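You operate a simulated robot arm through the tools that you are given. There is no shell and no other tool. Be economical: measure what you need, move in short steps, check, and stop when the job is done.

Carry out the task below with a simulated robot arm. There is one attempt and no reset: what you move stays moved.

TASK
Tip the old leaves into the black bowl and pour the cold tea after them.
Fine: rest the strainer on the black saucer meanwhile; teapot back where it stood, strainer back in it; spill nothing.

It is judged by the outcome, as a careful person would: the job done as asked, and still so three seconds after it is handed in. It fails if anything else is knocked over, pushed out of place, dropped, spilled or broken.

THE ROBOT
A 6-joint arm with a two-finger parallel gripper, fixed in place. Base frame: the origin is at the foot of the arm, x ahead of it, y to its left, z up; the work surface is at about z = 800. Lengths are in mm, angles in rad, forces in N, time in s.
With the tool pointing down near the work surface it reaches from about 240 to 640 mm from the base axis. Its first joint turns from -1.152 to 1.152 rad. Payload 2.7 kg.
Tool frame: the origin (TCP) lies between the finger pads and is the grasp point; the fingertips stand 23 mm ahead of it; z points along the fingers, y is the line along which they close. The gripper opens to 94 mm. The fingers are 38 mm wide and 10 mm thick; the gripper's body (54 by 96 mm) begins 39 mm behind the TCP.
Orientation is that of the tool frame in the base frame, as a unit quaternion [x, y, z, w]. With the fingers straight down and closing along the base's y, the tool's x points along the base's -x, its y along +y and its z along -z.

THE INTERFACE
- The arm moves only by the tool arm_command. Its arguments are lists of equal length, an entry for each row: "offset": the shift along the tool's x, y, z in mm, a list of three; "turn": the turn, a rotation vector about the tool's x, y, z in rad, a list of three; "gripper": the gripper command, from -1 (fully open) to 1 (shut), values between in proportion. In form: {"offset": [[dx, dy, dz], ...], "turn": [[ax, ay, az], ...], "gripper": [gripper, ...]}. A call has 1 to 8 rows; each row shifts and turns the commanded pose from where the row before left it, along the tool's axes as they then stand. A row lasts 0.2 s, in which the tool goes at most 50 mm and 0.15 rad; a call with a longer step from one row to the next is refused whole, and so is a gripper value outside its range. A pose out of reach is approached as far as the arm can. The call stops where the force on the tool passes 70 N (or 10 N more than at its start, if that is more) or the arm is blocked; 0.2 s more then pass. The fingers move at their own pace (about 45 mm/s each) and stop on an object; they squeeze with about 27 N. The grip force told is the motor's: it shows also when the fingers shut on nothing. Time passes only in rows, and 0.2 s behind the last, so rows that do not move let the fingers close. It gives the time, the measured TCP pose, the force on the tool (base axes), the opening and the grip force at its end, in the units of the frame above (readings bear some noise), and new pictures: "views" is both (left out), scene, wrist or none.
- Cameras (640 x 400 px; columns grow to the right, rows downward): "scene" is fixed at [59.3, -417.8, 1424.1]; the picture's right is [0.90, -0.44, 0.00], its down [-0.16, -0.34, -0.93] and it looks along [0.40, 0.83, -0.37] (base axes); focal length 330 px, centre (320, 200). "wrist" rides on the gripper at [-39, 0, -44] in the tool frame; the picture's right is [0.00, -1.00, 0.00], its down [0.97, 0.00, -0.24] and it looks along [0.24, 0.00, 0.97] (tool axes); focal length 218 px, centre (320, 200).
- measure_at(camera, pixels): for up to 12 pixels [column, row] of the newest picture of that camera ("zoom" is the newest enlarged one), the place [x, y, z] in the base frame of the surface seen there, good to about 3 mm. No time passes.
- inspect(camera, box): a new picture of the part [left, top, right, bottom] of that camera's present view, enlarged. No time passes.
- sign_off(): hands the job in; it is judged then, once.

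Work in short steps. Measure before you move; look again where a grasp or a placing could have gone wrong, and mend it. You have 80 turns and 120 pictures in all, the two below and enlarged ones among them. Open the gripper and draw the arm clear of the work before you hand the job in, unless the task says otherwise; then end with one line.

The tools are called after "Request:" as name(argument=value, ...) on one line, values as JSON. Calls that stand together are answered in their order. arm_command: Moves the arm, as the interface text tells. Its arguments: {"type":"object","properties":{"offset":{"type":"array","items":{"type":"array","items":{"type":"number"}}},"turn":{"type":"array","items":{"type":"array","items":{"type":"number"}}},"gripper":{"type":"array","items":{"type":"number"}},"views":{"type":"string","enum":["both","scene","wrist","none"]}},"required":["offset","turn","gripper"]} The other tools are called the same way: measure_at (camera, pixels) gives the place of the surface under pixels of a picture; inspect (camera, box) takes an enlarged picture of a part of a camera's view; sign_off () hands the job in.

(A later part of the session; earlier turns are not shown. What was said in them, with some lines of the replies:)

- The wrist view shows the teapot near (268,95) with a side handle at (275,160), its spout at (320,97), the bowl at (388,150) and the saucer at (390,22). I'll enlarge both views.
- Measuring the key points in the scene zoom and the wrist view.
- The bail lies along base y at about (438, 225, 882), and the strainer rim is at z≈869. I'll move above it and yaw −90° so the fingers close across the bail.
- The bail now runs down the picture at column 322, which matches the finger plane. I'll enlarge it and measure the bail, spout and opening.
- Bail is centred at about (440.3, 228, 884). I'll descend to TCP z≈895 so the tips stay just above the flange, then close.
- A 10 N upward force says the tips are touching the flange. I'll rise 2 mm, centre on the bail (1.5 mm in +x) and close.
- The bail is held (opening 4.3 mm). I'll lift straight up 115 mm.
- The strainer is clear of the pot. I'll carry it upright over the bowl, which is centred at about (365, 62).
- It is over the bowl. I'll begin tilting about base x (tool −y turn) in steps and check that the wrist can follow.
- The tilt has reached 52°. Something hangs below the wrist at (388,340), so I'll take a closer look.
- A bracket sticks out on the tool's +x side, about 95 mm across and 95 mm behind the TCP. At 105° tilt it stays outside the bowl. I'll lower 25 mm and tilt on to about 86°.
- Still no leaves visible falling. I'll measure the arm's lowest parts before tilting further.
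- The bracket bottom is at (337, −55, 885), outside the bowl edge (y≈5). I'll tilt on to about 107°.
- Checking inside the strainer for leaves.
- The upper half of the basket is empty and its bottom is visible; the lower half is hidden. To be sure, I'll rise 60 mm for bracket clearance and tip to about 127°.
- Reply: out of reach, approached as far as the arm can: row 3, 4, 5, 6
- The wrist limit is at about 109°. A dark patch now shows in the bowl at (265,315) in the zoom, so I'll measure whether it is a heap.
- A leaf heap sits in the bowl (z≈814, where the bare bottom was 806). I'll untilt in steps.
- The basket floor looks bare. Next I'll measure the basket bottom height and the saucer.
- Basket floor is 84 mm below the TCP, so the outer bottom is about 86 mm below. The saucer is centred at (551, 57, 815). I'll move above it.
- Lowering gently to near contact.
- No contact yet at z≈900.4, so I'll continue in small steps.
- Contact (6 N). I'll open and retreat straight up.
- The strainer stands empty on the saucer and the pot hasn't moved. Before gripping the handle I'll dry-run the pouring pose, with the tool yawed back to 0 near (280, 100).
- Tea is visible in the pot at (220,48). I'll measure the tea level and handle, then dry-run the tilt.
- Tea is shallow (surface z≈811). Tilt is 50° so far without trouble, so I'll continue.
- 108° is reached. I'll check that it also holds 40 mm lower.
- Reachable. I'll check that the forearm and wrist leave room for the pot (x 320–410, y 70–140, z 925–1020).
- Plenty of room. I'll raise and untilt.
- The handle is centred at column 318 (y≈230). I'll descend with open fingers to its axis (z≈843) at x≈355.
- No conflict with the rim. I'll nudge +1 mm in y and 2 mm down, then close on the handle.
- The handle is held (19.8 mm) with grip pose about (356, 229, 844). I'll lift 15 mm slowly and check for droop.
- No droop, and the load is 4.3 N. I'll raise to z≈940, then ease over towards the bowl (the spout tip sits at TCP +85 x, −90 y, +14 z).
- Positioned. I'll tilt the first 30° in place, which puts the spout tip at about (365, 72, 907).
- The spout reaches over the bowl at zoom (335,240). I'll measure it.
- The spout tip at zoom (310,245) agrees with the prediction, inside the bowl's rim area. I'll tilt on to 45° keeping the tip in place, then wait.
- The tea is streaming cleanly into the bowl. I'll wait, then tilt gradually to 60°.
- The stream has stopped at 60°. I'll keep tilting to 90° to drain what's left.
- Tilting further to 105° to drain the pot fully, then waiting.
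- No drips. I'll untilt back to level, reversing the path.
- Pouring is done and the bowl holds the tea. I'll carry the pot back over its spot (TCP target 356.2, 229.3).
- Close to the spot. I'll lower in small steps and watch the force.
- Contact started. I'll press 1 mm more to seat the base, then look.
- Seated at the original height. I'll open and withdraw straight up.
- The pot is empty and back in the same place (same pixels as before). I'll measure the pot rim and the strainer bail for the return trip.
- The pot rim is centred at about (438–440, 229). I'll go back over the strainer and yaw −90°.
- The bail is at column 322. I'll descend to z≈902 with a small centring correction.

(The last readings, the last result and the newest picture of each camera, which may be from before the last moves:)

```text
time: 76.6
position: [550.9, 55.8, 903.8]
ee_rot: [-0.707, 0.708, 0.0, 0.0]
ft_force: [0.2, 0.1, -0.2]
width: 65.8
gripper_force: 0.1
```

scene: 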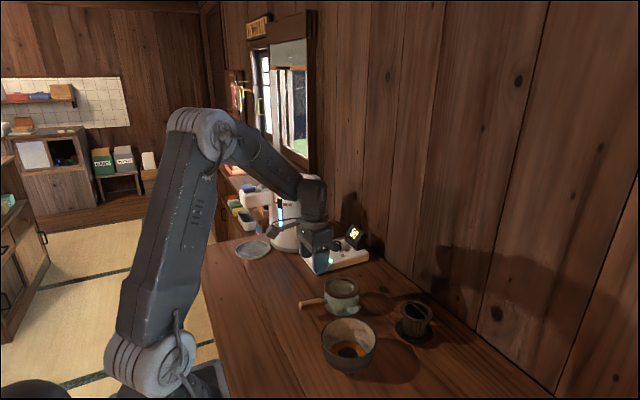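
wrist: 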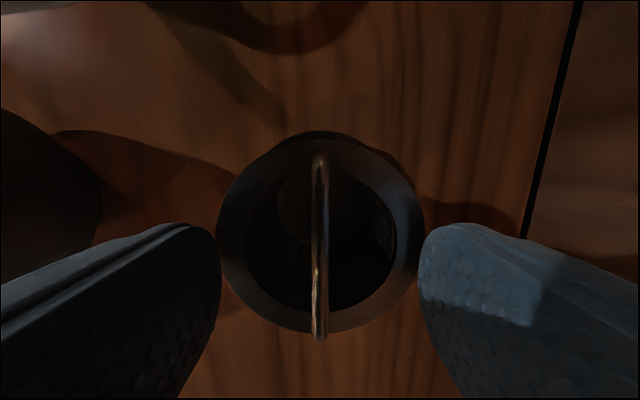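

Centred at column 320. I'll go down 2.5 mm and close.

Request:
arm_command(offset=[[0, 0, 2.5], [0, 0, 0], [0, 0, 0], [0, 0, 0], [0, 0, 0], [0, 0, 0]], turn=[[0, 0, 0], [0, 0, 0], [0, 0, 0], [0, 0, 0], [0, 0, 0], [0, 0, 0]], gripper=[-0.4, 1, 1, 1, 1, 1], views="none")

Request:
arm_command(offset=[[0, 0, -10], [0, 0, -20], [0, 0, -25], [0, 0, -25], [0, 0, -25], [0, 0, -20], [0, 0, 0]], turn=[[0, 0, 0], [0, 0, 0], [0, 0, 0], [0, 0, 0], [0, 0, 0], [0, 0, 0], [0, 0, 0]], gripper=[1, 1, 1, 1, 1, 1, 1])

```text
time: 78.0
position: [551.7, 55.5, 902.1]
ee_rot: [-0.706, 0.708, 0.0, -0.001]
ft_force: [0.3, -0.4, -0.4]
width: 4.3
gripper_force: 26.8
```

```text
time: 79.6
position: [551.7, 55.9, 1026.7]
ee_rot: [-0.707, 0.707, 0.0, -0.001]
ft_force: [0.7, 0.7, -0.1]
width: 4.3
gripper_force: 27.1
```

scene: 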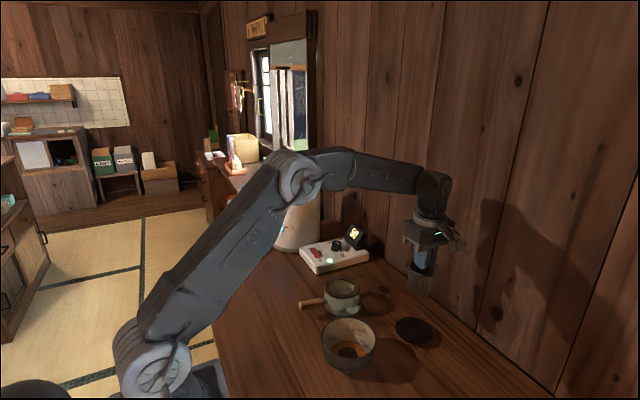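
wrist: 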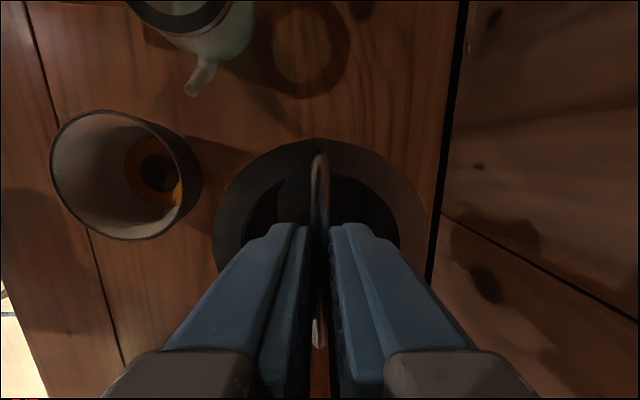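

Strainer in hand, saucer undisturbed. I'll carry it above the pot at (439.5, 226.5).

Request:
arm_command(offset=[[-14, 9, 0], [-27, 18, 0], [-30, 20, 0], [-30, 20, 0], [-30, 20, 0], [-26, 17, 0], [-13.5, 8.2, 0], [0, 0, 0]], turn=[[0, 0, 0], [0, 0, 0], [0, 0, 0], [0, 0, 0], [0, 0, 0], [0, 0, 0], [0, 0, 0], [0, 0, 0]], gripper=[1, 1, 1, 1, 1, 1, 1, 1])

Request:
inspect(camera="scene", box=[300, 220, 400, 330])

```text
time: 81.4
position: [439.7, 227.4, 1026.6]
ee_rot: [-0.707, 0.707, 0.001, -0.002]
ft_force: [-0.1, -0.2, 0.8]
width: 4.3
gripper_force: 26.9
```

scene: 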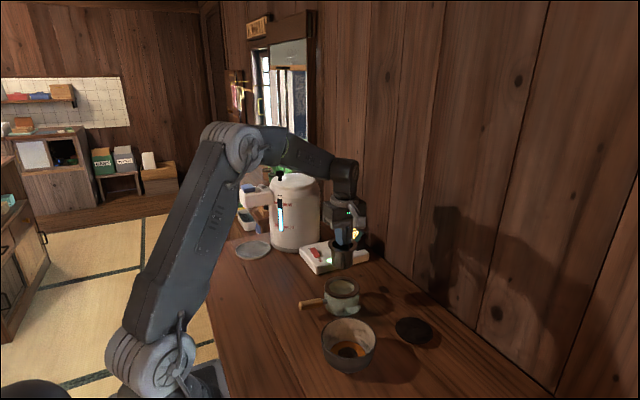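
wrist: 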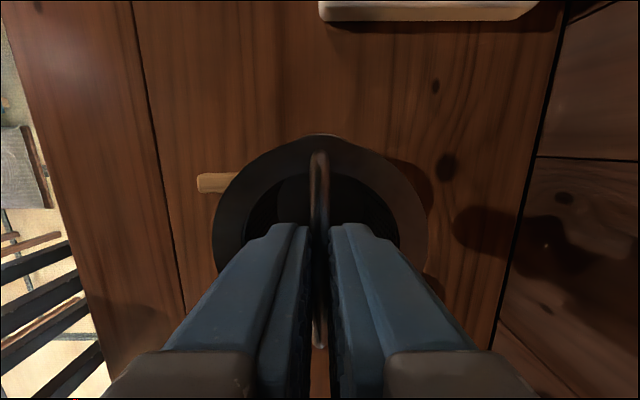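

```text
3.64 times, centred on (350, 275) of scene
```

zoom: 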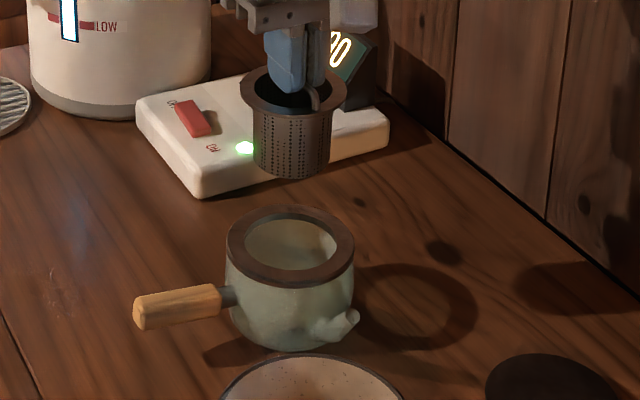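

I'll lower until the basket bottom is just above the rim, then check alignment.

Request:
arm_command(offset=[[0.8, 0, 20], [0, 0, 25], [0, 0, 15], [0, 0, 0]], turn=[[0, 0, 0], [0, 0, 0], [0, 0, 0], [0, 0, 0]], gripper=[1, 1, 1, 1], views="none")

Request:
inspect(camera="scene", box=[310, 240, 370, 320])

```text
time: 82.4
position: [439.7, 227.2, 965.5]
ee_rot: [-0.707, 0.708, 0.001, 0.0]
ft_force: [0.2, 0.1, 0.1]
width: 4.7
gripper_force: 27.2
```

```text
5.00 times, centred on (340, 280) of scene
```

zoom: 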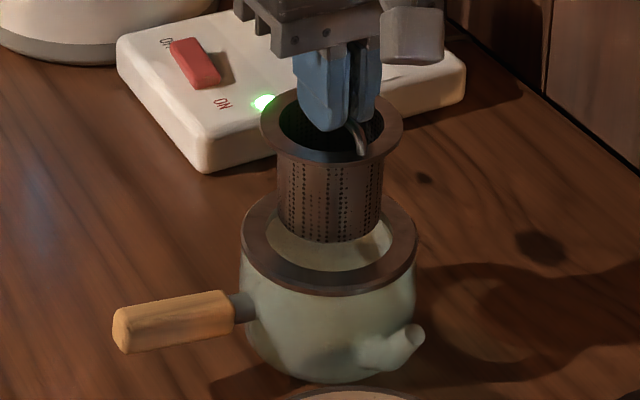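

Well centred (strainer at column 331, pot rim at 330). I'll insert slowly.

Request:
arm_command(offset=[[0, 0, 8], [0, 0, 10], [0, 0, 10], [0, 0, 10], [0, 0, 10], [0, 0, 8], [0, 0, 0]], turn=[[0, 0, 0], [0, 0, 0], [0, 0, 0], [0, 0, 0], [0, 0, 0], [0, 0, 0], [0, 0, 0]], gripper=[1, 1, 1, 1, 1, 1, 1], views="none")

Request:
inspect(camera="scene", box=[310, 250, 370, 330])

```text
time: 84.0
position: [439.8, 226.2, 910.6]
ee_rot: [-0.707, 0.708, 0.001, -0.001]
ft_force: [-0.4, -0.5, -0.8]
width: 4.4
gripper_force: 26.9
```

```text
5.00 times, centred on (340, 290) of scene
```

zoom: 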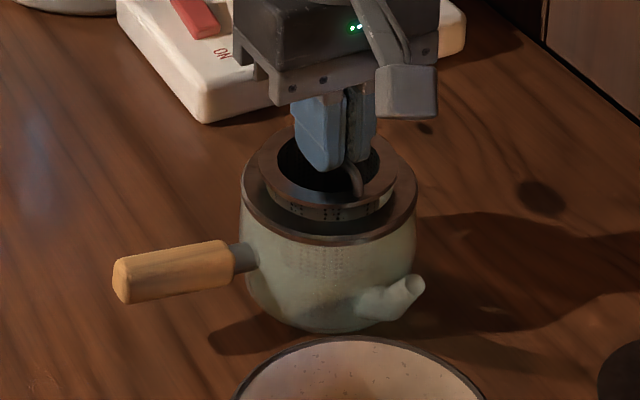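

Going in freely with no side force. The last ~12 mm in small steps.

Request:
arm_command(offset=[[0, 0, 4], [0, 0, 4], [0, 0, 0]], turn=[[0, 0, 0], [0, 0, 0], [0, 0, 0]], gripper=[1, 1, 1], views="none")

Request:
arm_command(offset=[[0, 0, 2], [0, 0, 0]], turn=[[0, 0, 0], [0, 0, 0]], gripper=[1, 1], views="none")

Request:
arm_command(offset=[[0, 0, 1.5], [0, 0, 0]], turn=[[0, 0, 0], [0, 0, 0]], gripper=[1, 1], views="none")

```text
time: 84.8
position: [439.4, 225.7, 901.4]
ee_rot: [-0.706, 0.708, 0.001, -0.001]
ft_force: [0.4, -0.9, 0.3]
width: 4.5
gripper_force: 27.0
```

```text
time: 85.4
position: [440.1, 226.1, 900.1]
ee_rot: [0.707, -0.707, -0.001, 0.0]
ft_force: [-0.3, 0.3, 0.0]
width: 4.4
gripper_force: 27.0
```

```text
time: 86.0
position: [439.0, 226.1, 899.2]
ee_rot: [-0.707, 0.707, -0.001, 0.001]
ft_force: [-0.5, -1.3, 6.1]
width: 4.4
gripper_force: 27.3
```

Seated (6 N at the expected height). I'll look, then release.

Request:
arm_command(offset=[[0, 0, 0], [0, 0, 0], [0, 0, 0], [0, 0, -10], [0, 0, -30], [0, 0, -40], [0, 0, -45], [0, 0, 0]], turn=[[0, 0, 0], [0, 0, 0], [0, 0, 0], [0, 0, 0], [0, 0, 0], [0, 0, 0], [0, 0, 0], [0, 0, 0]], gripper=[0.3, -0.2, -0.2, -0.2, -0.2, -0.2, -0.2, -0.2])

Request:
inspect(camera="scene", box=[280, 250, 460, 380])

Request:
inspect(camera="wrist", box=[240, 120, 400, 300])

```text
time: 87.8
position: [438.6, 225.4, 1022.6]
ee_rot: [-0.707, 0.708, 0.001, 0.0]
ft_force: [-0.2, -0.4, -0.1]
width: 56.4
gripper_force: 0.1
```

scene: 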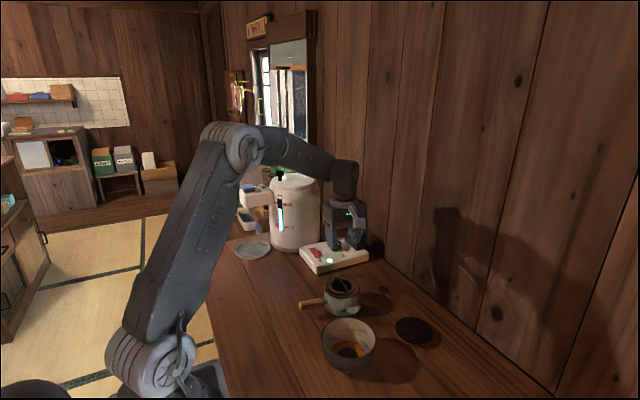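
wrist: 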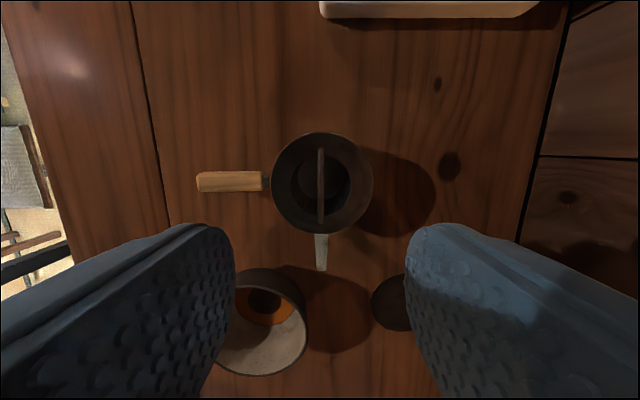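

```text
3.08 times, centred on (370, 315) of scene
```

zoom: 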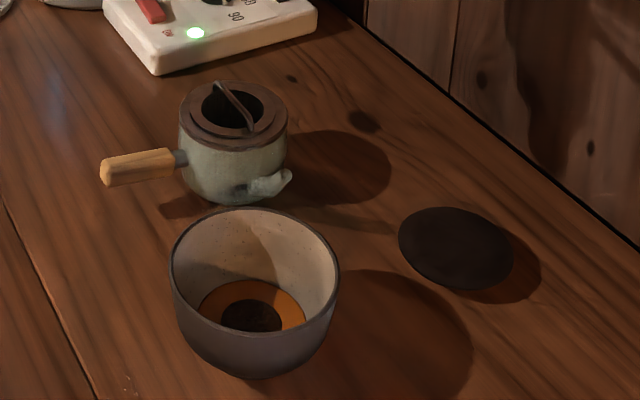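

```text
2.22 times, centred on (320, 210) of wrist
```

zoom: 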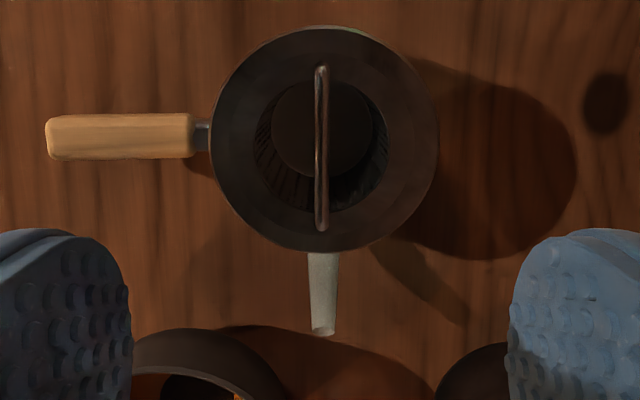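

Everything matches the starting layout: strainer seated, pot in place, leaves and tea in the bowl. I'll draw the arm clear with the gripper open, then hand in.

Request:
arm_command(offset=[[0, 0, -40], [0, 0, -40], [0, 25, -30], [0, 30, 0], [0, 30, 0], [0, 20, 0], [0, 0, 0]], turn=[[0, 0, 0], [0, 0, 0], [0, 0, 0], [0, 0, 0], [0, 0, 0], [0, 0, 0], [0, 0, 0]], gripper=[-1, -1, -1, -1, -1, -1, -1], views="scene")

Request:
sign_off()

```text
time: 89.4
position: [333.3, 225.8, 1134.3]
ee_rot: [-0.707, 0.707, 0.0, 0.0]
ft_force: [-0.6, 0.2, -0.5]
width: 94.1
gripper_force: 0.1
```

scene: 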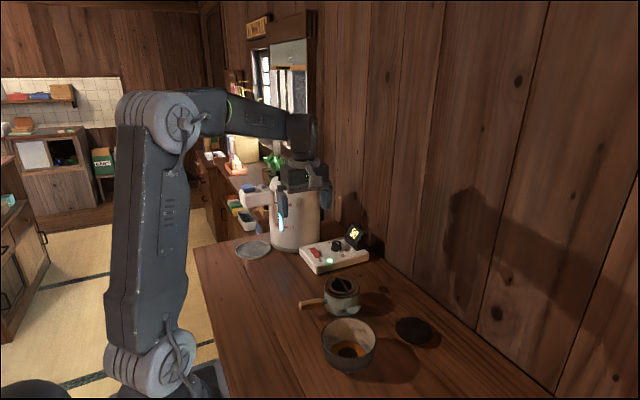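

```text
The job is handed in.
```

The old leaves and the cold tea are in the black bowl, the teapot is back where it stood with the strainer in it, and I saw no spills.
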